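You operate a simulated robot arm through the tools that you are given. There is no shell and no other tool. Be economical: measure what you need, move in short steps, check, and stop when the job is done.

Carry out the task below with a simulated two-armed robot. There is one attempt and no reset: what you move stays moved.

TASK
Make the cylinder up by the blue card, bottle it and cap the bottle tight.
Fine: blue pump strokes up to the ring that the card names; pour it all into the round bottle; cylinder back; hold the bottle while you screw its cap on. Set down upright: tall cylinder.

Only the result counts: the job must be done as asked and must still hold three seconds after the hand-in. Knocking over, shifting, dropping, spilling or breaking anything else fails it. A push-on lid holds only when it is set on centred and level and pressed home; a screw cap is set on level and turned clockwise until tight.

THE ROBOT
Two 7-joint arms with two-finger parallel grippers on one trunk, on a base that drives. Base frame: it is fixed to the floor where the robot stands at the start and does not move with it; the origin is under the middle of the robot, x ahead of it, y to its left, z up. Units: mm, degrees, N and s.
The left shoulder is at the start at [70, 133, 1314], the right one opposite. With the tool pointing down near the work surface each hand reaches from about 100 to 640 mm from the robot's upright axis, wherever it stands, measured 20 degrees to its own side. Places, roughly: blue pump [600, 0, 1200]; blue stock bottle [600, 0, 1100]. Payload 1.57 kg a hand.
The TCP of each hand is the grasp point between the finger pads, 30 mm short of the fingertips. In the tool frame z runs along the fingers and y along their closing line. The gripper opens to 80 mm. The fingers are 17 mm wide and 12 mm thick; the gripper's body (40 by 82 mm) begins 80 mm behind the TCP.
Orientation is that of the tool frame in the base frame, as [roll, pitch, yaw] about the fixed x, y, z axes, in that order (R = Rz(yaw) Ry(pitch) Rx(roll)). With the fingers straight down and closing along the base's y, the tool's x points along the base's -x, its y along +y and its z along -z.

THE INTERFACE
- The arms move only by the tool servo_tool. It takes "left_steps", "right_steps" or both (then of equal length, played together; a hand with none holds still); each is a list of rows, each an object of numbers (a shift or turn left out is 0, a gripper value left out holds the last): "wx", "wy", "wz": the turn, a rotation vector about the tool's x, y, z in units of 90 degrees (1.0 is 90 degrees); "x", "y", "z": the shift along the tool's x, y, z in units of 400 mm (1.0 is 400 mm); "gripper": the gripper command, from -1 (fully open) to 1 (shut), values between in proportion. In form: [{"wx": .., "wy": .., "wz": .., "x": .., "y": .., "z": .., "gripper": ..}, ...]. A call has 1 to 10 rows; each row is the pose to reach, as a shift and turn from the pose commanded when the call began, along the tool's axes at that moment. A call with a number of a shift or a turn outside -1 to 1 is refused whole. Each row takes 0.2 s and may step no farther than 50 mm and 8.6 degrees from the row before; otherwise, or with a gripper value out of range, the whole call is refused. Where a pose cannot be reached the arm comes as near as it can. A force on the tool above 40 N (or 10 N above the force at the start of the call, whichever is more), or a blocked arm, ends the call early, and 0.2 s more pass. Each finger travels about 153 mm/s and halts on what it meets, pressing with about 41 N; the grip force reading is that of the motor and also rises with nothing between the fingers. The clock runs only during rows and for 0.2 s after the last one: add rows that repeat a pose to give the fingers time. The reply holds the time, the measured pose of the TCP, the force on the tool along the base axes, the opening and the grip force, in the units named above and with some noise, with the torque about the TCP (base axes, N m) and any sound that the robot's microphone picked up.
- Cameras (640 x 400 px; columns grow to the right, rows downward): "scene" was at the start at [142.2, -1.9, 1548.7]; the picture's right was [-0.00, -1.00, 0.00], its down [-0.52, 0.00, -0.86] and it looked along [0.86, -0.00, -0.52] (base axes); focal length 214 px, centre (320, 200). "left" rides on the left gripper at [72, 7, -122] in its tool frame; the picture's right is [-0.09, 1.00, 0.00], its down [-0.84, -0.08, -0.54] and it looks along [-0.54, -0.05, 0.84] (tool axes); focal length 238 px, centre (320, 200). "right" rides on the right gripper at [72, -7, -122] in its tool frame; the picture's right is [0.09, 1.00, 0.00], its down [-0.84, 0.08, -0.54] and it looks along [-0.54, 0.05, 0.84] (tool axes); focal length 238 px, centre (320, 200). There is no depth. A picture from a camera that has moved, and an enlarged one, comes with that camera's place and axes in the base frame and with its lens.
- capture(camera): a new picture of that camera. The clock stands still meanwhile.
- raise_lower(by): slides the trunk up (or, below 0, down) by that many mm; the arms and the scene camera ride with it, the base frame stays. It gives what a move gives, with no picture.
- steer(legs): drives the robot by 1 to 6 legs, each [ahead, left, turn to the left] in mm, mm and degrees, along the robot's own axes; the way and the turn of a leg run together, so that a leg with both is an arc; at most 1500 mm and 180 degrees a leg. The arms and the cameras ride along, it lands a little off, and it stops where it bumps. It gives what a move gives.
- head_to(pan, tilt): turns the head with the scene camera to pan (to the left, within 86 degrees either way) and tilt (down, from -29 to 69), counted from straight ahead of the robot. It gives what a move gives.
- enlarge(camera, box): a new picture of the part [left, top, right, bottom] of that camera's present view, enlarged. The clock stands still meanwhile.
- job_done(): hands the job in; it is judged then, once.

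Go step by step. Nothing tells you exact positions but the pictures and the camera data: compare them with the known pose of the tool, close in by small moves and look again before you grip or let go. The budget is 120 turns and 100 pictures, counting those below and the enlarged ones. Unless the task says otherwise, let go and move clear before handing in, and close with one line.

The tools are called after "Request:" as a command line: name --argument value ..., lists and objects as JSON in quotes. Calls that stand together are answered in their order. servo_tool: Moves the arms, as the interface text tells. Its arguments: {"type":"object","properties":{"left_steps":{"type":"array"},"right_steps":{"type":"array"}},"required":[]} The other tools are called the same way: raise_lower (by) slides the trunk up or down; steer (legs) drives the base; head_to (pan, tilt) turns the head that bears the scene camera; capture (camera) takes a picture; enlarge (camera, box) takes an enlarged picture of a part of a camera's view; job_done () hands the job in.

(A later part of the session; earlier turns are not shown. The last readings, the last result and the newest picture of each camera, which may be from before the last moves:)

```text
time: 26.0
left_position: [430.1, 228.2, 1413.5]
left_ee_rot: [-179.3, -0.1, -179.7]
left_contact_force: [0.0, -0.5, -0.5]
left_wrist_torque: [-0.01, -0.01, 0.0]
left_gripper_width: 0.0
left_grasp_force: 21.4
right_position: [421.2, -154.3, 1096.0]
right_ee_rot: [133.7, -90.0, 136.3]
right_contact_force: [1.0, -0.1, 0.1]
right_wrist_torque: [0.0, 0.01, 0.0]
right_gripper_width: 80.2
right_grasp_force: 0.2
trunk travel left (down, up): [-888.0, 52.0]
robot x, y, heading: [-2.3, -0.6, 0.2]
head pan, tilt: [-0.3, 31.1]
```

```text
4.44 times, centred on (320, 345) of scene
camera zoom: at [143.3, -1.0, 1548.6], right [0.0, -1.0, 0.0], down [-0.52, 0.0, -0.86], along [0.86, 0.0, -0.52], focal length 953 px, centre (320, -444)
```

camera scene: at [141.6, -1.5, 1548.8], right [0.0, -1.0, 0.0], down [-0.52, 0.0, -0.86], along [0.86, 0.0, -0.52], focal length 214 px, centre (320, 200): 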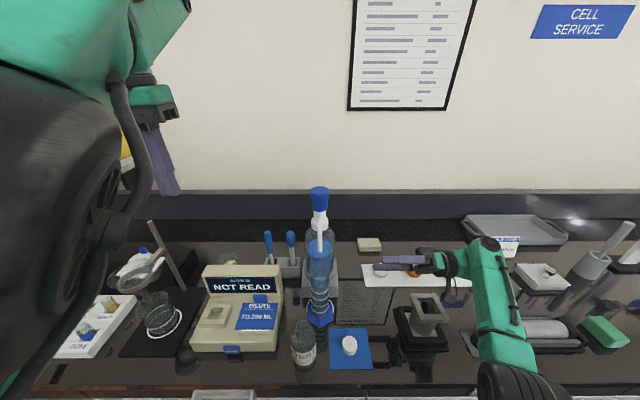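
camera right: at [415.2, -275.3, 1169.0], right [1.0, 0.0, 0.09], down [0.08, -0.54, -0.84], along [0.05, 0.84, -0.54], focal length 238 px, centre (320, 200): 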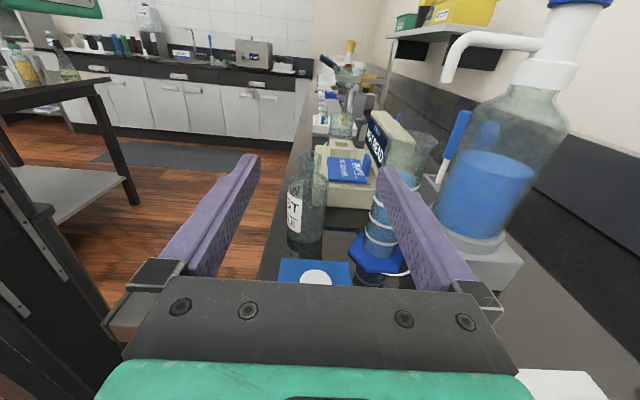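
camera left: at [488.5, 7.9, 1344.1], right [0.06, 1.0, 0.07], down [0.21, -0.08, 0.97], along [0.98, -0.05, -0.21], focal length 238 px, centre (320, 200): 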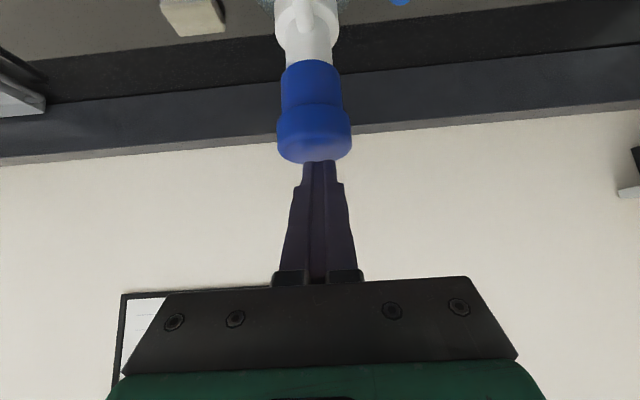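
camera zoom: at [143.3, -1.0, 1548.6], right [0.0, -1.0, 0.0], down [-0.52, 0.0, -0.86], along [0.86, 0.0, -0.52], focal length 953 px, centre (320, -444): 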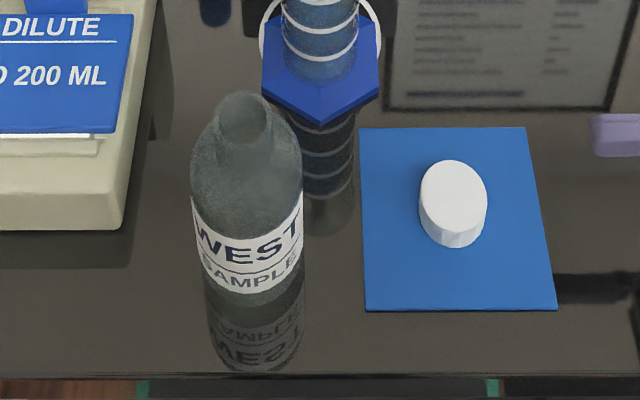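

Bottle mouth is near (416, 36, 1047). Tipping toward −x would swing the base into the stock bottle, so I'll grip the cylinder at 45° azimuth and tip it toward (−x, +y). Next I turn the hand and go to the pre-grasp pose.

Request:
servo_tool --right_steps '[{"wx": -0.07, "x": -0.02, "z": 0.02}, {"wx": -0.14, "x": -0.04, "z": 0.04}, {"wx": -0.21, "x": -0.06, "z": 0.06}, {"wx": -0.28, "x": -0.08, "z": 0.08}, {"wx": -0.35, "x": -0.1, "z": 0.1}, {"wx": -0.42, "x": -0.12, "z": 0.13, "y": 0.01}, {"wx": -0.5, "x": -0.128, "z": 0.132, "y": 0.025}]'

Request:
capture --camera "right"

```text
time: 27.6
left_position: [429.1, 229.4, 1413.8]
left_ee_rot: [-179.2, 0.0, -179.7]
left_contact_force: [-0.6, 0.7, 0.8]
left_wrist_torque: [-0.02, -0.01, 0.02]
left_gripper_width: 0.0
left_grasp_force: 21.2
right_position: [429.1, -101.2, 1046.6]
right_ee_rot: [70.0, -89.9, 154.8]
right_contact_force: [0.2, -0.5, 0.0]
right_wrist_torque: [0.02, 0.02, -0.01]
right_gripper_width: 80.0
right_grasp_force: 0.0
trunk travel left (down, up): [-888.0, 52.0]
robot x, y, heading: [2.7, -0.2, 0.0]
head pan, tilt: [-0.3, 31.1]
```

```text
61 pictures are left
camera right: at [338.4, -181.3, 1118.4], right [0.7, -0.71, 0.09], down [-0.33, -0.44, -0.84], along [0.63, 0.56, -0.54], focal length 238 px, centre (320, 200)
```

right: 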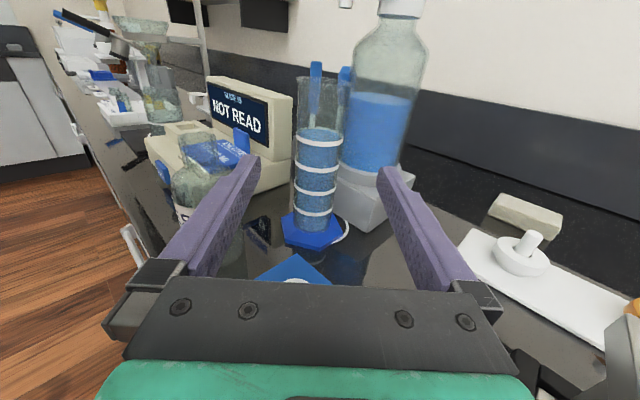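

The cylinder is centred between the fingers laterally. I'll advance 100 mm and look again.

Request:
servo_tool --right_steps '[{"z": 0.1}, {"z": 0.18}, {"z": 0.25}]'

Request:
capture --camera "right"

Request:
enlarge --camera "scene" --box '[270, 260, 400, 380]'

```text
time: 28.4
left_position: [430.4, 227.6, 1413.8]
left_ee_rot: [-179.3, -0.1, -179.7]
left_contact_force: [0.1, 0.2, -0.8]
left_wrist_torque: [0.03, -0.02, -0.01]
left_gripper_width: 0.1
left_grasp_force: 21.0
right_position: [500.4, -31.6, 1044.7]
right_ee_rot: [3.0, -89.8, -137.9]
right_contact_force: [-0.1, -0.8, 0.7]
right_wrist_torque: [-0.03, 0.02, 0.0]
right_gripper_width: 80.1
right_grasp_force: 0.1
trunk travel left (down, up): [-888.0, 52.0]
robot x, y, heading: [-1.3, -0.0, -0.0]
head pan, tilt: [-0.3, 31.1]
```

```text
60 pictures are left
camera right: at [409.7, -111.2, 1117.1], right [0.7, -0.7, 0.09], down [-0.33, -0.44, -0.84], along [0.63, 0.56, -0.54], focal length 238 px, centre (320, 200)
```

right: 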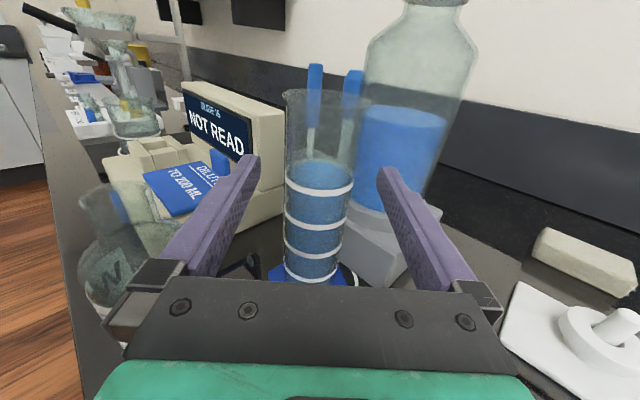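

```text
3.33 times, centred on (335, 320) of scene
camera zoom: at [142.7, -1.3, 1548.7], right [0.0, -1.0, 0.0], down [-0.52, 0.0, -0.86], along [0.86, 0.0, -0.52], focal length 715 px, centre (270, -200)
```

zoom: 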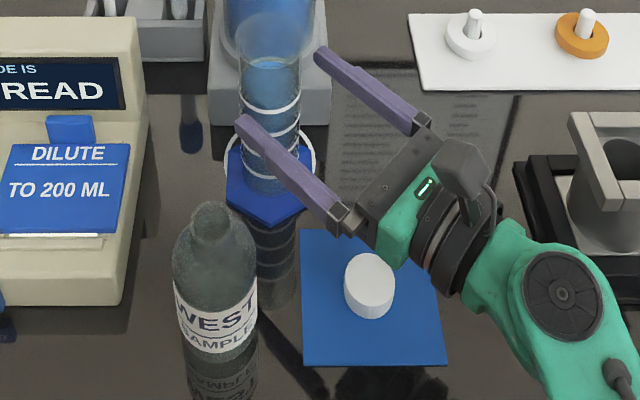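

Alignment is good: the cylinder is at about (527, −4). I'll advance 40 mm and close gently.

Request:
servo_tool --right_steps '[{"z": 0.05}, {"z": 0.1}, {"z": 0.1, "gripper": -0.6}, {"z": 0.1, "gripper": -0.4}, {"z": 0.1, "gripper": -0.2}, {"z": 0.1, "gripper": 1}, {"z": 0.1, "gripper": 1}]'

Request:
capture --camera "right"

```text
time: 30.0
left_position: [429.7, 227.4, 1414.1]
left_ee_rot: [-179.3, 0.0, -179.7]
left_contact_force: [-0.6, -0.3, -0.7]
left_wrist_torque: [-0.02, 0.0, -0.02]
left_gripper_width: 0.0
left_grasp_force: 21.3
right_position: [527.8, -2.7, 1047.1]
right_ee_rot: [2.1, -89.9, -137.1]
right_contact_force: [0.0, -1.4, 1.8]
right_wrist_torque: [-0.02, -0.05, -0.05]
right_gripper_width: 52.7
right_grasp_force: 40.9
trunk travel left (down, up): [-888.0, 52.0]
robot x, y, heading: [0.1, 2.7, -0.0]
head pan, tilt: [-0.3, 31.1]
```

```text
58 pictures are left
camera right: at [436.7, -83.7, 1118.0], right [0.7, -0.7, 0.09], down [-0.33, -0.44, -0.84], along [0.63, 0.56, -0.54], focal length 238 px, centre (320, 200)
```

right: 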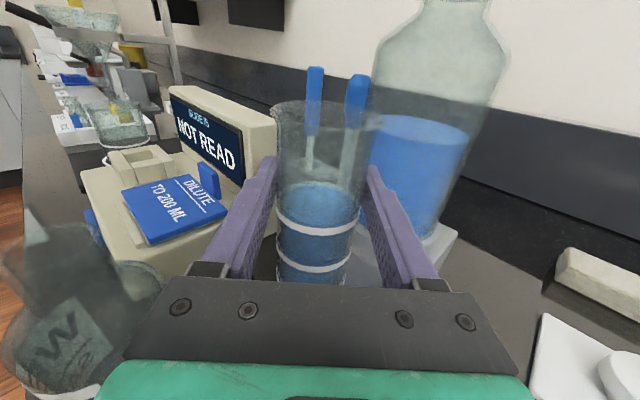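

The cylinder is gripped at 52.7 mm. I'll lift 30 mm, pull back from under the spout, then rise to 60 mm.

Request:
servo_tool --right_steps '[{"x": 0.02, "gripper": 1}, {"x": 0.05}, {"x": 0.075}, {"x": 0.075, "z": -0.04, "y": -0.005}, {"x": 0.08, "z": -0.09, "y": -0.01}, {"x": 0.1, "z": -0.13, "y": -0.016}, {"x": 0.15, "z": -0.13, "y": -0.016}]'

Request:
capture --camera "right"

Request:
capture --camera "scene"

```text
time: 31.6
left_position: [430.8, 228.1, 1413.5]
left_ee_rot: [-179.3, 0.0, -179.6]
left_contact_force: [0.0, -0.2, 0.9]
left_wrist_torque: [0.01, 0.02, 0.0]
left_gripper_width: 0.0
left_grasp_force: 21.2
right_position: [489.8, -36.4, 1106.9]
right_ee_rot: [-101.7, -89.8, -33.2]
right_contact_force: [0.4, 0.1, -2.4]
right_wrist_torque: [-0.01, -0.01, -0.01]
right_gripper_width: 52.3
right_grasp_force: 41.0
trunk travel left (down, up): [-888.0, 52.0]
robot x, y, heading: [6.9, -0.8, 0.1]
head pan, tilt: [-0.3, 31.1]
```

```text
57 pictures are left
camera right: at [398.5, -117.2, 1178.0], right [0.7, -0.7, 0.09], down [-0.33, -0.44, -0.84], along [0.63, 0.56, -0.54], focal length 238 px, centre (320, 200)
```

right: 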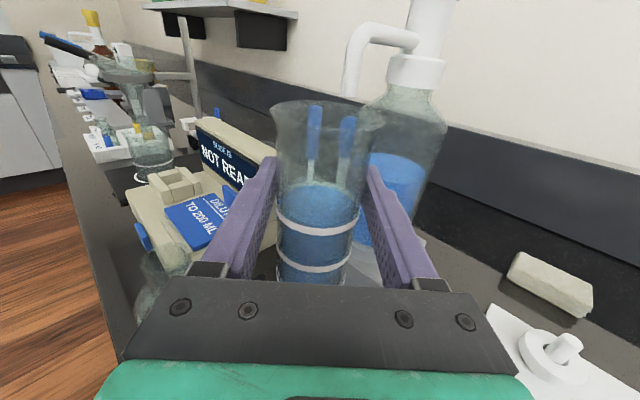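

```text
56 pictures are left
camera scene: at [142.8, -1.3, 1548.6], right [0.0, -1.0, 0.0], down [-0.52, 0.0, -0.86], along [0.86, 0.0, -0.52], focal length 214 px, centre (320, 200)
```

scene: 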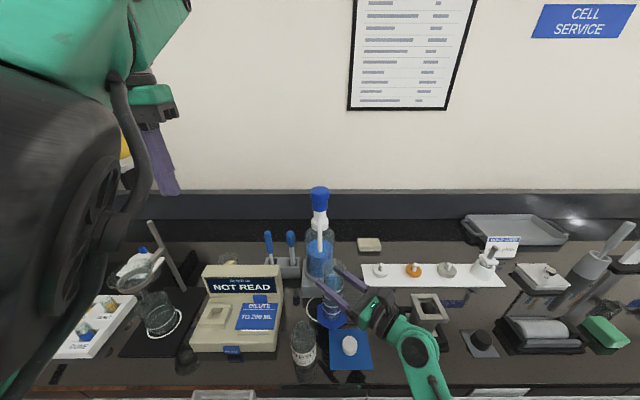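

The level stays steady. I'll bring the lip near the bottle mouth while tilting to 52°, which is before any liquid reaches the lip.

Request:
servo_tool --right_steps '[{"wz": -0.07, "y": -0.015}, {"wz": -0.14, "y": -0.03, "x": -0.01}, {"wz": -0.21, "y": -0.05, "x": -0.02}, {"wz": -0.28, "y": -0.065, "x": -0.035}, {"wz": -0.35, "y": -0.08, "x": -0.05}, {"wz": -0.42, "y": -0.095, "x": -0.065}, {"wz": -0.5, "y": -0.11, "x": -0.08}, {"wz": -0.58, "y": -0.123, "x": -0.0925}]'

Request:
capture --camera "right"

Request:
enlarge --camera "scene" --box '[270, 260, 400, 380]'

```text
time: 33.4
left_position: [430.1, 228.3, 1413.1]
left_ee_rot: [-179.3, -0.1, -179.7]
left_contact_force: [0.2, 0.4, -0.5]
left_wrist_torque: [-0.02, 0.03, -0.03]
left_gripper_width: 0.0
left_grasp_force: 20.8
right_position: [453.6, -1.8, 1069.1]
right_ee_rot: [90.1, -37.9, 135.1]
right_contact_force: [-0.2, 0.4, -2.9]
right_wrist_torque: [0.05, 0.04, 0.0]
right_gripper_width: 52.2
right_grasp_force: 41.6
trunk travel left (down, up): [-888.0, 52.0]
robot x, y, heading: [1.3, -2.4, -0.2]
head pan, tilt: [-0.3, 31.1]
```

```text
55 pictures are left
camera right: at [324.4, -43.4, 1107.9], right [0.38, -0.38, 0.84], down [0.12, -0.88, -0.45], along [0.92, 0.27, -0.29], focal length 238 px, centre (320, 200)
```

right: 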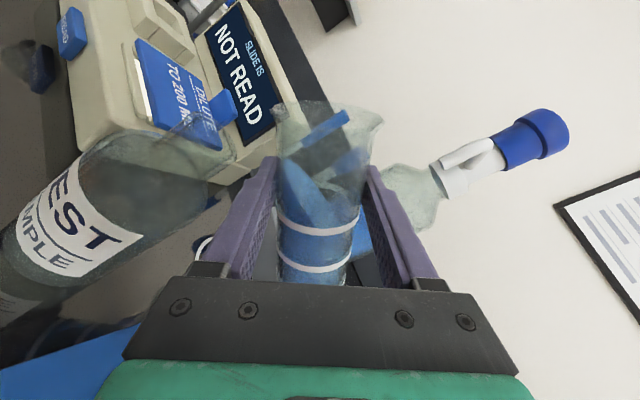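

```text
3.33 times, centred on (335, 320) of scene
camera zoom: at [142.6, -2.0, 1548.7], right [0.0, -1.0, 0.0], down [-0.52, 0.0, -0.86], along [0.86, 0.0, -0.52], focal length 715 px, centre (270, -200)
```

zoom: 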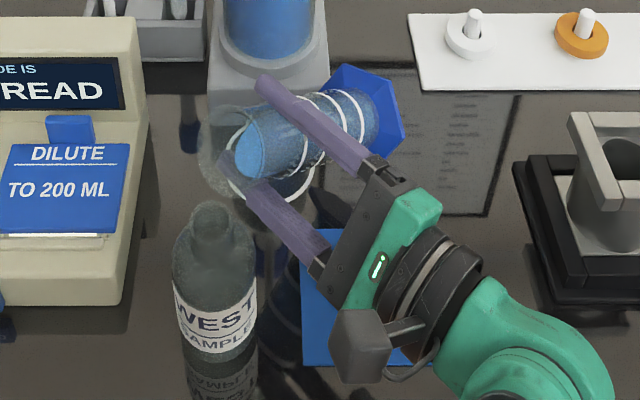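

The lip appears just above the mouth as computed. I'll zoom in on the wrist view to confirm the neck position.

Request:
enlarge --camera "right" --box '[150, 80, 310, 220]'

Request:
enlarge --camera "scene" --box '[290, 290, 350, 350]'

```text
2.86 times, centred on (230, 150) of right
camera zoom: at [324.4, -43.4, 1107.9], right [0.38, -0.38, 0.84], down [0.12, -0.88, -0.45], along [0.92, 0.27, -0.29], focal length 681 px, centre (577, 343)
```

zoom: 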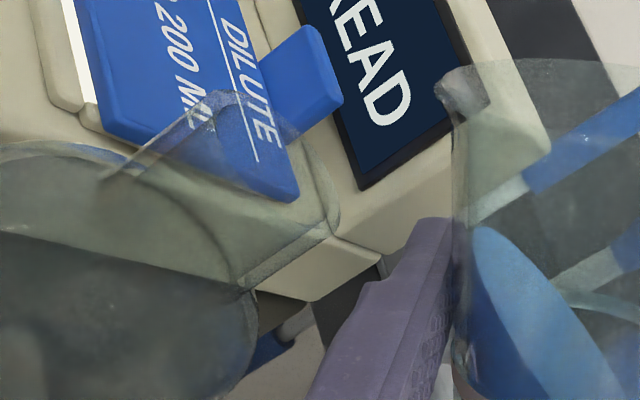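

```text
6.67 times, centred on (320, 320) of scene
camera zoom: at [142.6, -2.0, 1548.7], right [0.0, -1.0, 0.0], down [-0.52, 0.0, -0.86], along [0.86, 0.0, -0.52], focal length 1430 px, centre (320, -600)
```

zoom: 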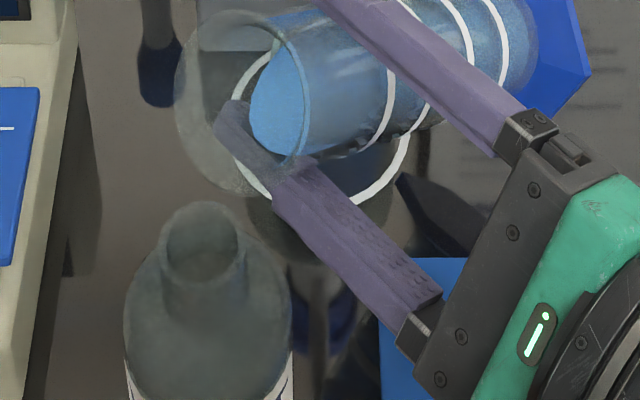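

The bottle mouth resolves to about (418, 37, 1042), and the lip is about 30 mm above its centre. I'll tilt slowly with the lip held over the mouth, up to 78°.

Request:
servo_tool --right_steps '[{"wz": -0.0556, "x": -0.0215, "y": -0.0245, "z": 0.006}, {"wz": -0.1, "x": -0.016, "y": -0.017, "z": 0.006}, {"wz": -0.1333, "x": -0.0115, "y": -0.0118, "z": 0.006}, {"wz": -0.1556, "x": -0.008, "y": -0.0085, "z": 0.006}, {"wz": -0.1778, "x": -0.005, "y": -0.0055, "z": 0.006}, {"wz": -0.2, "x": -0.0015, "y": -0.002, "z": 0.006}]'

Request:
capture --camera "right"

Request:
enlarge --camera "scene" --box '[290, 290, 350, 350]'

```text
time: 34.8
left_position: [429.4, 228.3, 1413.5]
left_ee_rot: [-179.3, -0.1, -179.7]
left_contact_force: [-0.5, -0.1, 0.0]
left_wrist_torque: [-0.02, -0.02, 0.02]
left_gripper_width: 0.0
left_grasp_force: 21.5
right_position: [455.3, 0.9, 1067.6]
right_ee_rot: [90.0, -19.8, 135.0]
right_contact_force: [0.2, -0.2, -2.6]
right_wrist_torque: [0.07, 0.11, -0.01]
right_gripper_width: 52.5
right_grasp_force: 41.3
trunk travel left (down, up): [-888.0, 52.0]
robot x, y, heading: [-0.9, -2.4, 0.1]
head pan, tilt: [-0.3, 31.1]
```

```text
51 pictures are left
camera right: at [320.3, -34.7, 1085.7], right [0.18, -0.18, 0.97], down [0.19, -0.96, -0.21], along [0.97, 0.22, -0.14], focal length 238 px, centre (320, 200)
```

right: 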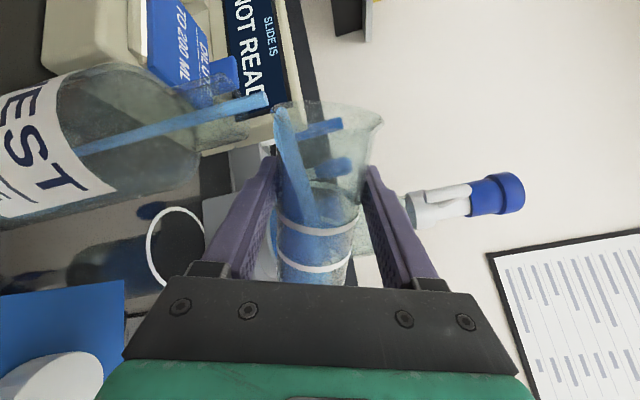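

```text
6.67 times, centred on (320, 320) of scene
camera zoom: at [142.4, -1.7, 1548.7], right [0.0, -1.0, 0.0], down [-0.52, 0.0, -0.86], along [0.86, 0.0, -0.52], focal length 1430 px, centre (320, -600)
```

zoom: 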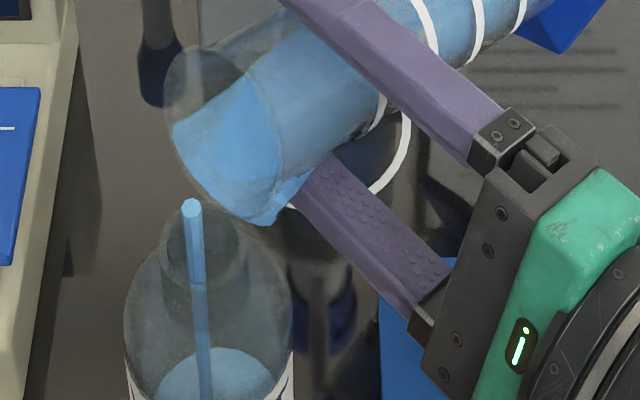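

The stream is falling straight into the bottle. I'll continue slowly to 85°.

Request:
servo_tool --right_steps '[{"wz": -0.033, "x": 0.0003, "y": 0.008}, {"wz": -0.033, "x": 0.0003, "y": 0.008}, {"wz": -0.067, "x": 0.0043, "y": 0.0138}, {"wz": -0.067, "x": 0.0043, "y": 0.0138}, {"wz": -0.1, "x": 0.008, "y": 0.019}, {"wz": -0.1, "x": 0.008, "y": 0.019}, {"wz": -0.133, "x": 0.0128, "y": 0.0243}, {"wz": -0.133, "x": 0.0128, "y": 0.0243}, {"wz": -0.167, "x": 0.0178, "y": 0.0293}, {"wz": -0.167, "x": 0.0178, "y": 0.0293}]'

Request:
enlarge --camera "scene" --box '[290, 290, 350, 350]'

```text
time: 37.0
left_position: [430.1, 227.0, 1413.5]
left_ee_rot: [-179.2, -0.1, -179.7]
left_contact_force: [-0.5, 0.3, -0.3]
left_wrist_torque: [-0.01, -0.01, 0.03]
left_gripper_width: 0.0
left_grasp_force: 20.8
right_position: [453.9, 3.0, 1081.9]
right_ee_rot: [90.1, -4.8, 135.0]
right_contact_force: [-0.3, -0.5, -1.3]
right_wrist_torque: [0.08, 0.06, 0.01]
right_gripper_width: 52.0
right_grasp_force: 41.4
trunk travel left (down, up): [-888.0, 52.0]
robot x, y, heading: [1.5, -0.7, 0.1]
head pan, tilt: [-0.3, 31.1]
```

```text
6.67 times, centred on (320, 320) of scene
camera zoom: at [142.6, -1.8, 1548.7], right [0.0, -1.0, 0.0], down [-0.52, 0.0, -0.86], along [0.86, 0.0, -0.52], focal length 1430 px, centre (320, -600)
```

zoom: 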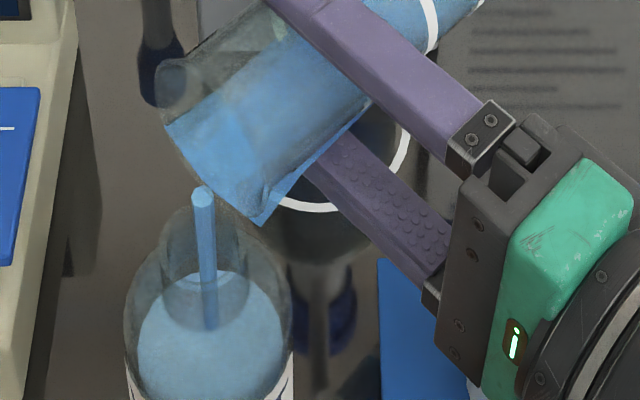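

It's pouring cleanly. I'll continue to 110°.

Request:
servo_tool --right_steps '[{"wz": -0.056, "x": 0.0068, "y": 0.0073}, {"wz": -0.056, "x": 0.0068, "y": 0.0073}, {"wz": -0.111, "x": 0.014, "y": 0.016}, {"wz": -0.111, "x": 0.014, "y": 0.016}, {"wz": -0.167, "x": 0.0218, "y": 0.0245}, {"wz": -0.167, "x": 0.0218, "y": 0.0245}, {"wz": -0.222, "x": 0.0303, "y": 0.032}, {"wz": -0.222, "x": 0.0303, "y": 0.032}, {"wz": -0.278, "x": 0.0393, "y": 0.039}, {"wz": -0.278, "x": 0.0393, "y": 0.039}]'

Request:
enlarge --camera "scene" --box '[290, 280, 350, 350]'

```text
time: 39.2
left_position: [430.0, 228.0, 1413.6]
left_ee_rot: [-179.4, 0.0, -179.7]
left_contact_force: [0.1, 0.6, -0.3]
left_wrist_torque: [0.0, 0.01, -0.01]
left_gripper_width: 0.1
left_grasp_force: 21.2
right_position: [443.7, 13.3, 1098.2]
right_ee_rot: [89.9, 20.2, 135.1]
right_contact_force: [0.6, -0.3, -2.0]
right_wrist_torque: [0.09, 0.07, -0.03]
right_gripper_width: 52.1
right_grasp_force: 41.3
trunk travel left (down, up): [-888.0, 52.0]
robot x, y, heading: [4.3, -2.5, -0.0]
head pan, tilt: [-0.3, 31.1]
```

```text
5.71 times, centred on (320, 315) of scene
camera zoom: at [142.6, -1.8, 1548.7], right [0.0, -1.0, 0.0], down [-0.52, 0.0, -0.86], along [0.86, 0.0, -0.52], focal length 1226 px, centre (320, -457)
```

zoom: 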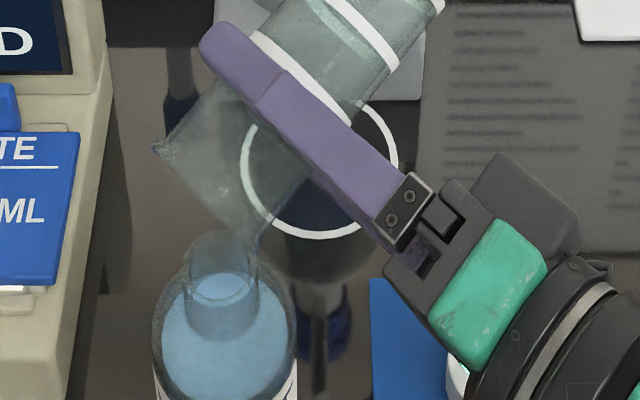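

The cylinder looks empty. I'll tilt to 125° and hold so it drains fully.

Request:
servo_tool --right_steps '[{"wz": -0.056, "x": 0.007, "y": 0.0093}, {"wz": -0.111, "x": 0.014, "y": 0.0186}, {"wz": -0.167, "x": 0.0205, "y": 0.0278}, {"wz": -0.167, "x": 0.0205, "y": 0.0278}, {"wz": -0.167, "x": 0.0205, "y": 0.0278}, {"wz": -0.167, "x": 0.0205, "y": 0.0278}, {"wz": -0.167, "x": 0.0205, "y": 0.0278}, {"wz": -0.167, "x": 0.0205, "y": 0.0278}]'

Request:
capture --camera "right"

Request:
enlarge --camera "scene" --box '[290, 270, 360, 350]'

```text
time: 41.0
left_position: [430.7, 228.1, 1413.5]
left_ee_rot: [-179.3, 0.0, -179.7]
left_contact_force: [0.1, 0.4, 0.0]
left_wrist_torque: [-0.01, 0.01, 0.03]
left_gripper_width: 0.0
left_grasp_force: 21.5
right_position: [436.4, 20.9, 1104.5]
right_ee_rot: [90.0, 35.1, 135.0]
right_contact_force: [-1.2, -0.2, -2.1]
right_wrist_torque: [0.05, 0.04, 0.05]
right_gripper_width: 52.4
right_grasp_force: 40.6
trunk travel left (down, up): [-888.0, 52.0]
robot x, y, heading: [1.1, 2.0, -0.0]
head pan, tilt: [-0.3, 31.1]
```

```text
47 pictures are left
camera right: at [310.8, -25.6, 1058.5], right [-0.46, 0.46, 0.76], down [0.07, -0.83, 0.55], along [0.89, 0.3, 0.35], focal length 238 px, centre (320, 200)
```

right: 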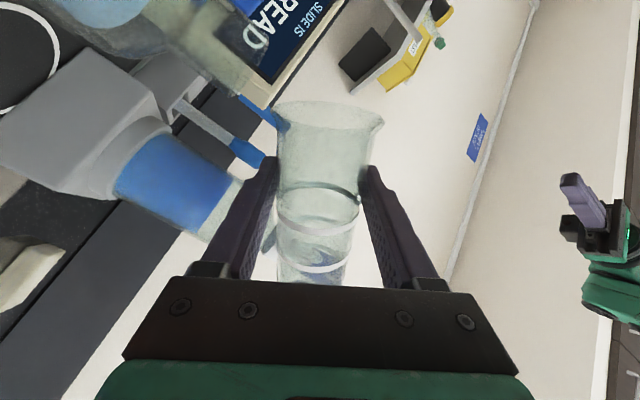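

```text
5.00 times, centred on (325, 310) of scene
camera zoom: at [142.6, -1.8, 1548.7], right [0.0, -1.0, 0.0], down [-0.52, 0.0, -0.86], along [0.86, 0.0, -0.52], focal length 1072 px, centre (295, -350)
```

zoom: 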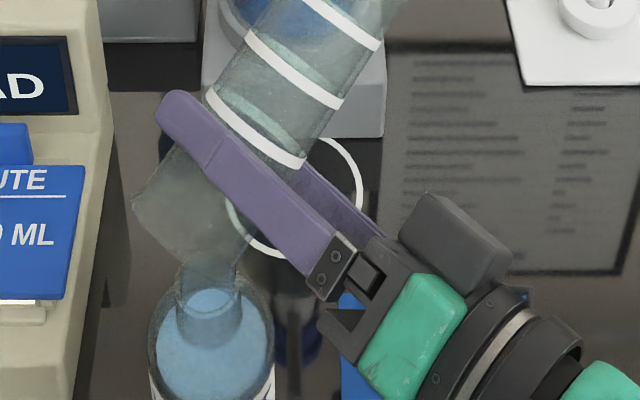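

The cylinder is empty and all 200 ml is in the bottle. I'll swing the cylinder back upright and clear of the bottle.

Request:
servo_tool --right_steps '[{"wz": 0.081, "x": -0.0094, "y": -0.0066}, {"wz": 0.162, "x": -0.0188, "y": -0.0132}, {"wz": 0.243, "x": -0.0282, "y": -0.0198}, {"wz": 0.324, "x": -0.0376, "y": -0.0264}, {"wz": 0.405, "x": -0.047, "y": -0.033}, {"wz": 0.487, "x": -0.0564, "y": -0.0396}, {"wz": 0.568, "x": -0.0658, "y": -0.0462}, {"wz": 0.649, "x": -0.0752, "y": -0.0528}, {"wz": 0.73, "x": -0.0846, "y": -0.0594}, {"wz": 0.811, "x": -0.094, "y": -0.066}]'

Request:
servo_tool --right_steps '[{"wz": 0.072, "x": -0.0075, "y": 0.007}, {"wz": 0.145, "x": -0.015, "y": 0.014}, {"wz": 0.217, "x": -0.0225, "y": 0.021}, {"wz": 0.29, "x": -0.03, "y": 0.028}, {"wz": 0.362, "x": -0.0375, "y": 0.0355}, {"wz": 0.434, "x": -0.045, "y": 0.043}, {"wz": 0.507, "x": -0.0525, "y": 0.05}, {"wz": 0.579, "x": -0.06, "y": 0.057}]'

Request:
capture --camera "right"

Request:
enlarge --camera "scene" --box '[270, 250, 400, 380]'

```text
time: 43.2
left_position: [430.5, 227.8, 1412.6]
left_ee_rot: [-179.3, 0.0, -179.6]
left_contact_force: [0.0, 0.5, 0.7]
left_wrist_torque: [0.01, -0.01, 0.05]
left_gripper_width: 0.1
left_grasp_force: 21.2
right_position: [469.6, -11.2, 1106.4]
right_ee_rot: [89.9, -37.9, 135.0]
right_contact_force: [0.1, -0.2, -1.8]
right_wrist_torque: [0.04, 0.08, -0.01]
right_gripper_width: 52.4
right_grasp_force: 40.9
trunk travel left (down, up): [-888.0, 52.0]
robot x, y, heading: [-0.8, 1.2, 0.2]
head pan, tilt: [-0.3, 31.1]
```

```text
time: 45.0
left_position: [431.9, 228.0, 1412.9]
left_ee_rot: [-179.3, -0.1, -179.7]
left_contact_force: [0.8, 0.2, 0.1]
left_wrist_torque: [0.02, 0.0, 0.0]
left_gripper_width: 0.0
left_grasp_force: 21.1
right_position: [491.7, -34.7, 1108.5]
right_ee_rot: [83.9, -89.9, 141.1]
right_contact_force: [-0.7, 0.6, -1.6]
right_wrist_torque: [0.01, -0.01, 0.0]
right_gripper_width: 52.7
right_grasp_force: 41.3
trunk travel left (down, up): [-888.0, 52.0]
robot x, y, heading: [-2.4, -1.5, -0.2]
head pan, tilt: [-0.3, 31.1]
```

```text
45 pictures are left
camera right: at [401.2, -115.7, 1180.6], right [0.7, -0.7, 0.09], down [-0.33, -0.44, -0.84], along [0.63, 0.56, -0.54], focal length 238 px, centre (320, 200)
```

right: 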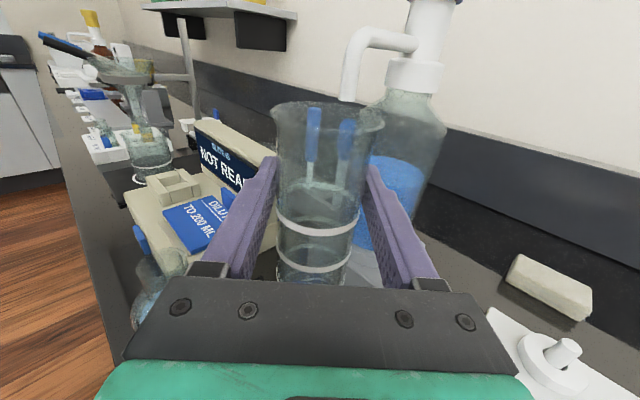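

```text
3.08 times, centred on (335, 315) of scene
camera zoom: at [142.8, -1.8, 1548.6], right [0.0, -1.0, 0.0], down [-0.52, 0.0, -0.86], along [0.86, 0.0, -0.52], focal length 660 px, centre (274, -154)
```

zoom: 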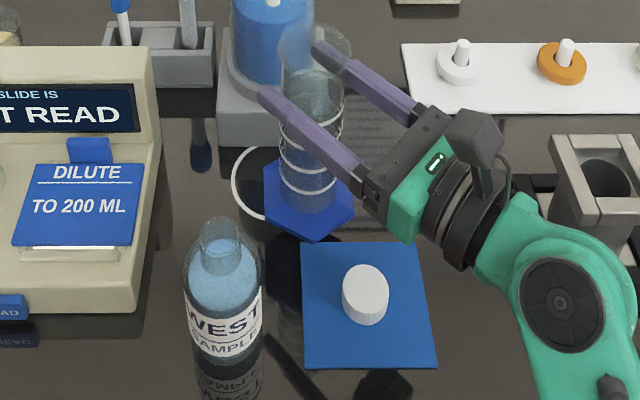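

The cylinder is upright and empty. The white ring under the spout is centred near (544, −3), so I'll set it down at about (537, −3), approaching low under the spout.

Request:
servo_tool --right_steps '[{"x": -0.04}, {"x": -0.07}, {"x": -0.075, "z": 0.05, "y": 0.01}, {"x": -0.075, "z": 0.1, "y": 0.018}, {"x": -0.075, "z": 0.136, "y": 0.024}, {"x": -0.1, "z": 0.136, "y": 0.024}, {"x": -0.13, "z": 0.136, "y": 0.024}, {"x": -0.142, "z": 0.136, "y": 0.024}]'

Request:
enlarge --camera "scene" --box '[270, 250, 400, 380]'

```text
time: 46.8
left_position: [428.3, 227.0, 1413.8]
left_ee_rot: [-179.2, 0.1, -179.7]
left_contact_force: [0.4, 0.1, 0.4]
left_wrist_torque: [-0.02, -0.01, -0.02]
left_gripper_width: 0.0
left_grasp_force: 21.5
right_position: [535.6, -2.8, 1054.3]
right_ee_rot: [76.7, -89.8, 148.2]
right_contact_force: [-4.1, -0.1, -0.8]
right_wrist_torque: [-0.01, 0.52, 0.0]
right_gripper_width: 52.3
right_grasp_force: 41.5
trunk travel left (down, up): [-888.0, 52.0]
robot x, y, heading: [-0.3, 3.7, 0.1]
head pan, tilt: [-0.3, 31.1]
```

```text
3.08 times, centred on (335, 315) of scene
camera zoom: at [140.9, -1.7, 1548.9], right [0.0, -1.0, 0.0], down [-0.52, 0.0, -0.86], along [0.86, 0.0, -0.52], focal length 660 px, centre (274, -154)
```

zoom: 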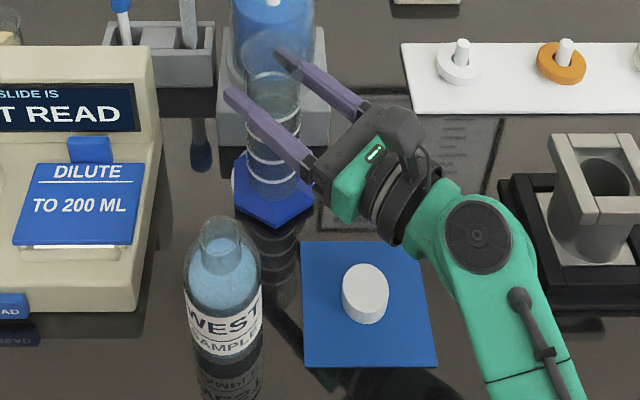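

A light push of 4 N along −x suggests the base is touching the pump block. I'll back off 7 mm in x, then lower the rest.

Request:
servo_tool --right_steps '[{"y": -0.0125, "z": -0.0125}, {"y": -0.0125, "z": -0.0125}]'

Request:
servo_tool --right_steps '[{"x": -0.006}, {"x": -0.012}, {"x": -0.012}]'

```text
time: 47.4
left_position: [430.4, 227.4, 1414.1]
left_ee_rot: [-179.3, 0.0, -179.7]
left_contact_force: [0.5, 0.9, -0.3]
left_wrist_torque: [0.01, 0.02, -0.01]
left_gripper_width: 0.0
left_grasp_force: 21.1
right_position: [530.0, -2.4, 1052.2]
right_ee_rot: [82.0, -89.9, 143.0]
right_contact_force: [-0.9, -0.4, -1.4]
right_wrist_torque: [0.01, 0.01, 0.04]
right_gripper_width: 52.2
right_grasp_force: 40.7
trunk travel left (down, up): [-888.0, 52.0]
robot x, y, heading: [-0.9, 1.9, -0.2]
head pan, tilt: [-0.3, 31.1]
```

```text
time: 48.2
left_position: [431.4, 228.1, 1414.2]
left_ee_rot: [-179.3, 0.1, -179.7]
left_contact_force: [0.2, 0.3, 0.6]
left_wrist_torque: [-0.02, 0.01, 0.02]
left_gripper_width: 0.0
left_grasp_force: 21.3
right_position: [530.0, -2.3, 1047.7]
right_ee_rot: [85.8, -89.8, 139.2]
right_contact_force: [-0.6, 0.7, -2.6]
right_wrist_torque: [0.02, -0.03, 0.01]
right_gripper_width: 52.3
right_grasp_force: 41.2
trunk travel left (down, up): [-888.0, 52.0]
robot x, y, heading: [2.6, -2.7, 0.3]
head pan, tilt: [-0.3, 31.1]
```

It's free now, with x at 530 as at the start. I'll lower another 2 mm in fine steps to find contact.

Request:
servo_tool --right_steps '[{"x": -0.0025}, {"x": -0.005}, {"x": -0.005}]'

```text
time: 49.0
left_position: [430.0, 227.2, 1413.3]
left_ee_rot: [-179.3, 0.0, -179.7]
left_contact_force: [0.1, 0.1, 0.3]
left_wrist_torque: [0.03, -0.03, 0.02]
left_gripper_width: 0.1
left_grasp_force: 21.3
right_position: [528.7, -1.3, 1047.3]
right_ee_rot: [48.1, -89.8, 177.0]
right_contact_force: [1.1, 0.1, 3.3]
right_wrist_torque: [0.23, -0.23, -0.07]
right_gripper_width: 52.2
right_grasp_force: 41.0
trunk travel left (down, up): [-888.0, 52.0]
robot x, y, heading: [-1.5, -3.1, 0.2]
head pan, tilt: [-0.3, 31.1]
```

It's in contact with the bench. I'll open gently and then look.

Request:
servo_tool --right_steps '[{"gripper": -0.4}, {"gripper": -0.6}, {"gripper": -1}, {"gripper": -1}]'

Request:
capture --camera "right"

```text
time: 50.0
left_position: [430.3, 227.9, 1412.6]
left_ee_rot: [-179.3, 0.0, -179.6]
left_contact_force: [-0.1, -0.3, 0.3]
left_wrist_torque: [0.03, 0.05, 0.03]
left_gripper_width: 0.0
left_grasp_force: 21.5
right_position: [530.1, -2.6, 1045.5]
right_ee_rot: [80.2, -89.8, 144.9]
right_contact_force: [0.4, 0.6, 0.0]
right_wrist_torque: [-0.02, -0.02, 0.0]
right_gripper_width: 79.9
right_grasp_force: 0.0
trunk travel left (down, up): [-888.0, 52.0]
robot x, y, heading: [1.2, 2.0, 0.1]
head pan, tilt: [-0.3, 31.1]
```

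```text
42 pictures are left
camera right: at [438.7, -83.1, 1117.8], right [0.7, -0.7, 0.09], down [-0.33, -0.44, -0.84], along [0.63, 0.56, -0.54], focal length 238 px, centre (320, 200)
```

right: 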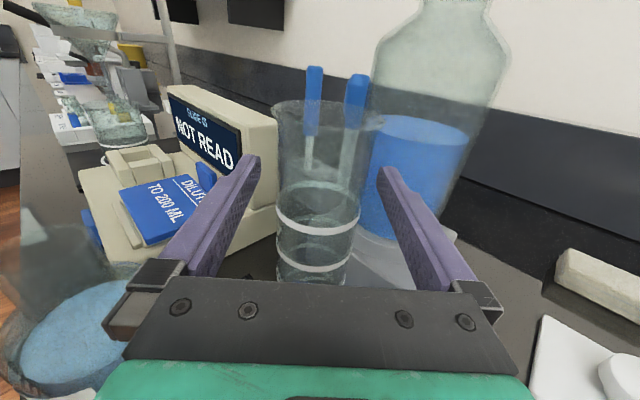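

The cylinder stands upright and released. I'll back the right hand straight out and start turning the left hand toward a level pose to hold the bottle.

Request:
servo_tool --right_steps '[{"z": -0.06}, {"z": -0.14}, {"z": -0.22}, {"z": -0.3}, {"z": -0.37}, {"z": -0.37, "x": 0.05}, {"z": -0.37, "x": 0.12}]' --left_steps '[{"wx": 0.055, "wy": 0.055, "wz": -0.055, "z": 0.03, "x": 0.02, "gripper": -1}, {"wx": 0.11, "wy": 0.11, "wz": -0.11, "z": 0.06, "x": 0.04}, {"wx": 0.165, "wy": 0.165, "wz": -0.165, "z": 0.09, "x": 0.06}, {"wx": 0.22, "wy": 0.22, "wz": -0.22, "z": 0.12, "x": 0.08}, {"wx": 0.275, "wy": 0.275, "wz": -0.275, "z": 0.15, "x": 0.1}, {"wx": 0.33, "wy": 0.33, "wz": -0.33, "z": 0.18, "x": 0.115}, {"wx": 0.385, "wy": 0.385, "wz": -0.385, "z": 0.2, "x": 0.125, "y": 0.025}]'

Request:
enlarge --camera "scene" --box '[170, 230, 400, 400]'

```text
time: 51.6
left_position: [361.9, 234.4, 1294.7]
left_ee_rot: [-153.3, -41.6, -153.1]
left_contact_force: [-0.5, 1.2, -0.8]
left_wrist_torque: [0.02, 0.0, 0.02]
left_gripper_width: 80.0
left_grasp_force: 0.1
left hand out of reach, approached as far as the arm can: row 3, 4, 5, 6, 7
right_position: [426.9, -105.6, 1096.0]
right_ee_rot: [103.7, -89.9, 121.4]
right_contact_force: [-0.3, -0.2, -0.3]
right_wrist_torque: [-0.01, -0.01, -0.03]
right_gripper_width: 79.8
right_grasp_force: 0.0
trunk travel left (down, up): [-888.0, 52.0]
robot x, y, heading: [-0.5, 4.3, 0.1]
head pan, tilt: [-0.3, 31.1]
```

```text
2.35 times, centred on (285, 315) of scene
camera zoom: at [142.4, 1.0, 1548.7], right [0.0, -1.0, 0.0], down [-0.52, 0.0, -0.86], along [0.86, 0.0, -0.52], focal length 505 px, centre (402, -71)
```

zoom: 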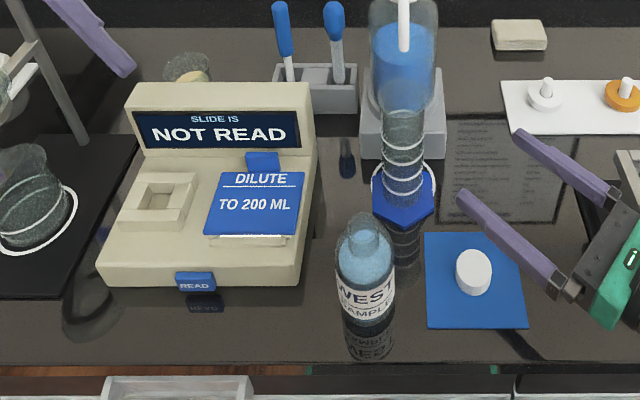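

The left arm was limited near that pose but is turning as expected. I'll continue the turn, moving slightly forward and down.

Request:
servo_tool --left_steps '[{"wx": 0.055, "wy": 0.055, "wz": -0.055, "x": -0.04, "y": 0.006, "z": 0.026}, {"wx": 0.11, "wy": 0.11, "wz": -0.11, "x": -0.08, "y": 0.012, "z": 0.052}, {"wx": 0.165, "wy": 0.165, "wz": -0.165, "x": -0.12, "y": 0.018, "z": 0.078}, {"wx": 0.22, "wy": 0.22, "wz": -0.22, "x": -0.16, "y": 0.024, "z": 0.104}, {"wx": 0.275, "wy": 0.275, "wz": -0.275, "x": -0.2, "y": 0.03, "z": 0.13}, {"wx": 0.33, "wy": 0.33, "wz": -0.33, "x": -0.24, "y": 0.036, "z": 0.157}, {"wx": 0.385, "wy": 0.385, "wz": -0.385, "x": -0.284, "y": 0.042, "z": 0.184}]'

```text
time: 53.2
left_position: [344.6, 221.0, 1189.8]
left_ee_rot: [-179.4, -86.0, -87.4]
left_contact_force: [-0.1, 0.2, -0.3]
left_wrist_torque: [0.03, -0.04, 0.01]
left_gripper_width: 80.1
left_grasp_force: 0.0
left hand out of reach, approached as far as the arm can: row 1, 2, 3, 4, 5, 6, 7
right_position: [425.2, -106.4, 1095.3]
right_ee_rot: [85.7, -89.8, 139.3]
right_contact_force: [-0.4, 0.2, 0.2]
right_wrist_torque: [0.01, 0.01, 0.0]
right_gripper_width: 79.9
right_grasp_force: 0.0
trunk travel left (down, up): [-888.0, 52.0]
robot x, y, heading: [0.2, 0.7, -0.1]
head pan, tilt: [-0.3, 31.1]
```

The pose is nearly right. I'll turn to the −50° azimuth and lower to see whether it becomes reachable.

Request:
servo_tool --left_steps '[{"wx": 0.065, "x": -0.05}, {"wx": 0.13, "x": -0.1}, {"wx": 0.19, "x": -0.15}, {"wx": 0.255, "x": -0.2}, {"wx": 0.32, "x": -0.25}, {"wx": 0.38, "x": -0.3}, {"wx": 0.444, "x": -0.33}]'

Request:
capture --camera "left"

Request:
capture --camera "scene"

```text
time: 54.8
left_position: [348.4, 233.7, 1068.9]
left_ee_rot: [-141.2, -85.7, -85.6]
left_contact_force: [-0.1, -0.2, -0.9]
left_wrist_torque: [0.02, 0.0, 0.01]
left_gripper_width: 80.1
left_grasp_force: 0.1
left hand out of reach, approached as far as the arm can: row 7
right_position: [425.2, -104.9, 1096.1]
right_ee_rot: [75.5, -89.8, 149.3]
right_contact_force: [-0.1, 0.5, 0.2]
right_wrist_torque: [0.0, 0.01, 0.01]
right_gripper_width: 80.3
right_grasp_force: 0.1
trunk travel left (down, up): [-888.0, 52.0]
robot x, y, heading: [-2.1, 2.0, -0.0]
head pan, tilt: [-0.3, 31.1]
```

```text
40 pictures are left
camera left: at [260.0, 313.6, 1148.1], right [-0.73, -0.67, -0.14], down [-0.32, 0.51, -0.8], along [0.61, -0.54, -0.59], focal length 238 px, centre (320, 200)
```

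left: 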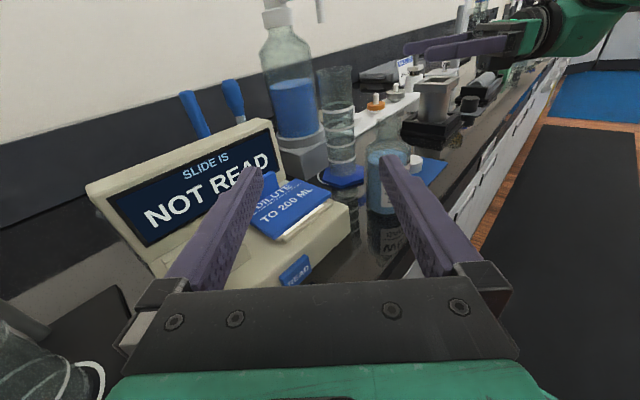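

```text
39 pictures are left
camera scene: at [141.7, -1.7, 1548.8], right [0.0, -1.0, 0.0], down [-0.52, 0.0, -0.86], along [0.86, 0.0, -0.52], focal length 214 px, centre (320, 200)
```

scene: 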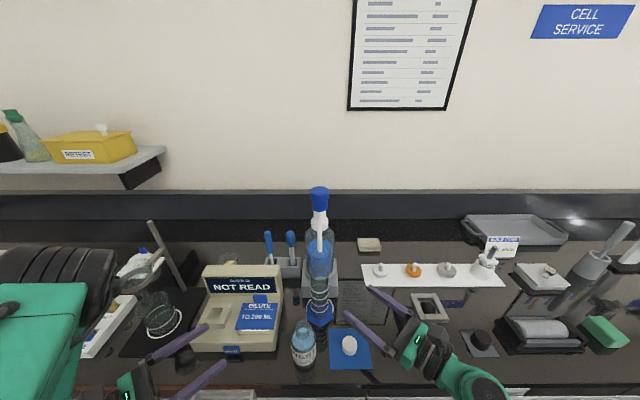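

The left hand is now in a usable pose, pointing at about −47° and nearly level. I'll level it, shift in line with the bottle, and stop about 110 mm short.

Request:
servo_tool --left_steps '[{"wy": 0.02, "wz": -0.015, "y": 0.05, "z": 0.03}, {"wy": 0.041, "wz": -0.029, "y": 0.1, "z": 0.07}, {"wy": 0.041, "wz": -0.029, "y": 0.15, "z": 0.12}, {"wy": 0.041, "wz": -0.029, "y": 0.21, "z": 0.17}, {"wy": 0.041, "wz": -0.029, "y": 0.21, "z": 0.2, "x": -0.05}, {"wy": 0.041, "wz": -0.029, "y": 0.21, "z": 0.2, "x": -0.15}, {"wy": 0.041, "wz": -0.029, "y": 0.21, "z": 0.2, "x": -0.25}]'

Request:
capture --camera "left"

Request:
capture --camera "scene"

```text
time: 56.4
left_position: [341.8, 203.9, 1119.0]
left_ee_rot: [-10.2, -89.4, 143.1]
left_contact_force: [-0.2, 0.5, 0.1]
left_wrist_torque: [-0.02, 0.01, 0.01]
left_gripper_width: 79.9
left_grasp_force: 0.1
left hand out of reach, approached as far as the arm can: row 1, 2, 3, 4, 5, 6, 7
right_position: [426.0, -107.7, 1095.3]
right_ee_rot: [78.6, -89.8, 146.4]
right_contact_force: [0.2, 0.0, 0.3]
right_wrist_torque: [0.02, -0.02, -0.02]
right_gripper_width: 79.7
right_grasp_force: 0.0
trunk travel left (down, up): [-888.0, 52.0]
robot x, y, heading: [-1.2, -1.0, 0.0]
head pan, tilt: [-0.3, 31.1]
```

```text
38 pictures are left
camera left: at [252.2, 290.6, 1189.4], right [-0.73, -0.68, -0.09], down [-0.31, 0.44, -0.84], along [0.61, -0.58, -0.53], focal length 238 px, centre (320, 200)
```

left: 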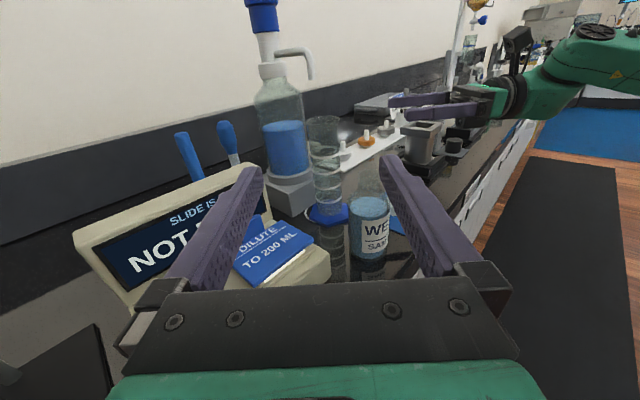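

```text
37 pictures are left
camera scene: at [142.2, -1.8, 1548.7], right [0.0, -1.0, 0.0], down [-0.52, 0.0, -0.86], along [0.86, 0.0, -0.52], focal length 214 px, centre (320, 200)
```

scene: 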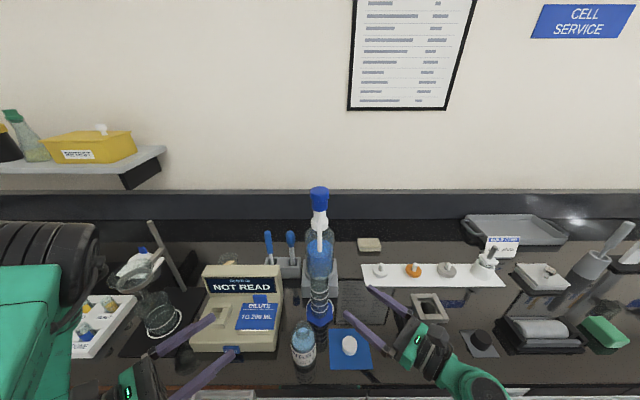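

The left arm is too close in for this grasp. I'll back the robot away about 110 mm so both hands work at a comfortable distance.

Request:
steer --legs '[[-110, 0, 0]]'

```text
time: 57.6
left_position: [232.2, 205.2, 1117.5]
left_ee_rot: [0.9, -89.6, 132.3]
left_contact_force: [-0.6, -0.6, 0.0]
left_wrist_torque: [-0.01, -0.02, -0.03]
left_gripper_width: 80.0
left_grasp_force: 0.0
right_position: [316.9, -106.4, 1095.4]
right_ee_rot: [124.8, -89.9, 100.3]
right_contact_force: [-1.0, -0.1, -0.1]
right_wrist_torque: [-0.03, 0.0, 0.04]
right_gripper_width: 80.0
right_grasp_force: 0.0
trunk travel left (down, up): [-888.0, 52.0]
robot x, y, heading: [-112.1, -0.7, -0.1]
head pan, tilt: [-0.3, 31.1]
```

The robot is backed off. I'll bring the left hand to the pre-grasp point, in line with the bottle and 110 mm short, then down to mid-bottle height.

Request:
servo_tool --left_steps '[{"z": 0.08, "y": -0.01, "x": -0.02}, {"z": 0.17, "y": -0.02, "x": -0.05}, {"z": 0.26, "y": -0.035, "x": -0.08}, {"z": 0.35, "y": -0.052, "x": -0.12}, {"z": 0.35, "y": -0.052, "x": -0.2}, {"z": 0.35, "y": -0.052, "x": -0.29}, {"z": 0.35, "y": -0.052, "x": -0.373}]'

Request:
capture --camera "left"

Request:
capture --camera "scene"

```text
time: 59.2
left_position: [341.3, 116.6, 970.6]
left_ee_rot: [-6.4, -89.5, 139.4]
left_contact_force: [-0.1, 0.8, 0.4]
left_wrist_torque: [0.02, 0.0, 0.01]
left_gripper_width: 79.9
left_grasp_force: 0.1
left hand out of reach, approached as far as the arm can: row 1, 2, 3
right_position: [316.0, -107.2, 1095.2]
right_ee_rot: [73.8, -89.7, 151.4]
right_contact_force: [0.6, 0.8, 0.4]
right_wrist_torque: [-0.01, 0.0, 0.02]
right_gripper_width: 80.1
right_grasp_force: 0.0
trunk travel left (down, up): [-888.0, 52.0]
robot x, y, heading: [-109.1, 1.2, 0.3]
head pan, tilt: [-0.3, 31.1]
```

```text
36 pictures are left
camera left: at [252.0, 201.4, 1042.2], right [-0.73, -0.68, -0.09], down [-0.31, 0.44, -0.84], along [0.62, -0.58, -0.53], focal length 238 px, centre (320, 200)
```

left: 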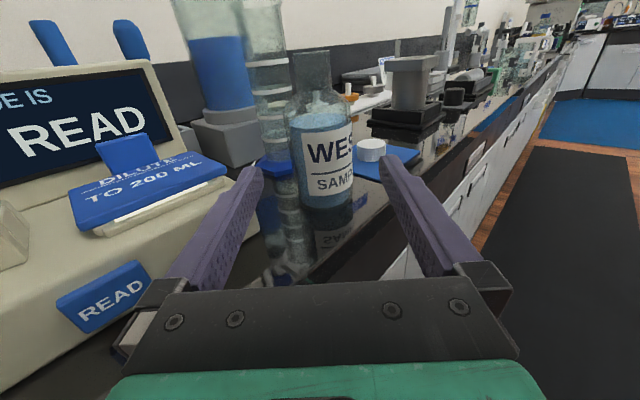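

```text
35 pictures are left
camera scene: at [31.4, -1.9, 1548.8], right [0.0, -1.0, 0.0], down [-0.52, 0.0, -0.86], along [0.86, 0.0, -0.52], focal length 214 px, centre (320, 200)
```

scene: 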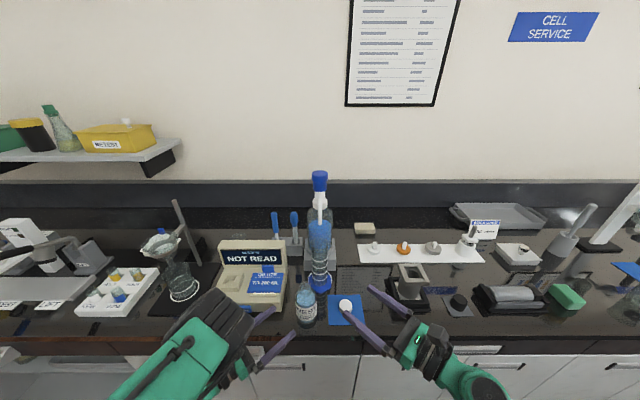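

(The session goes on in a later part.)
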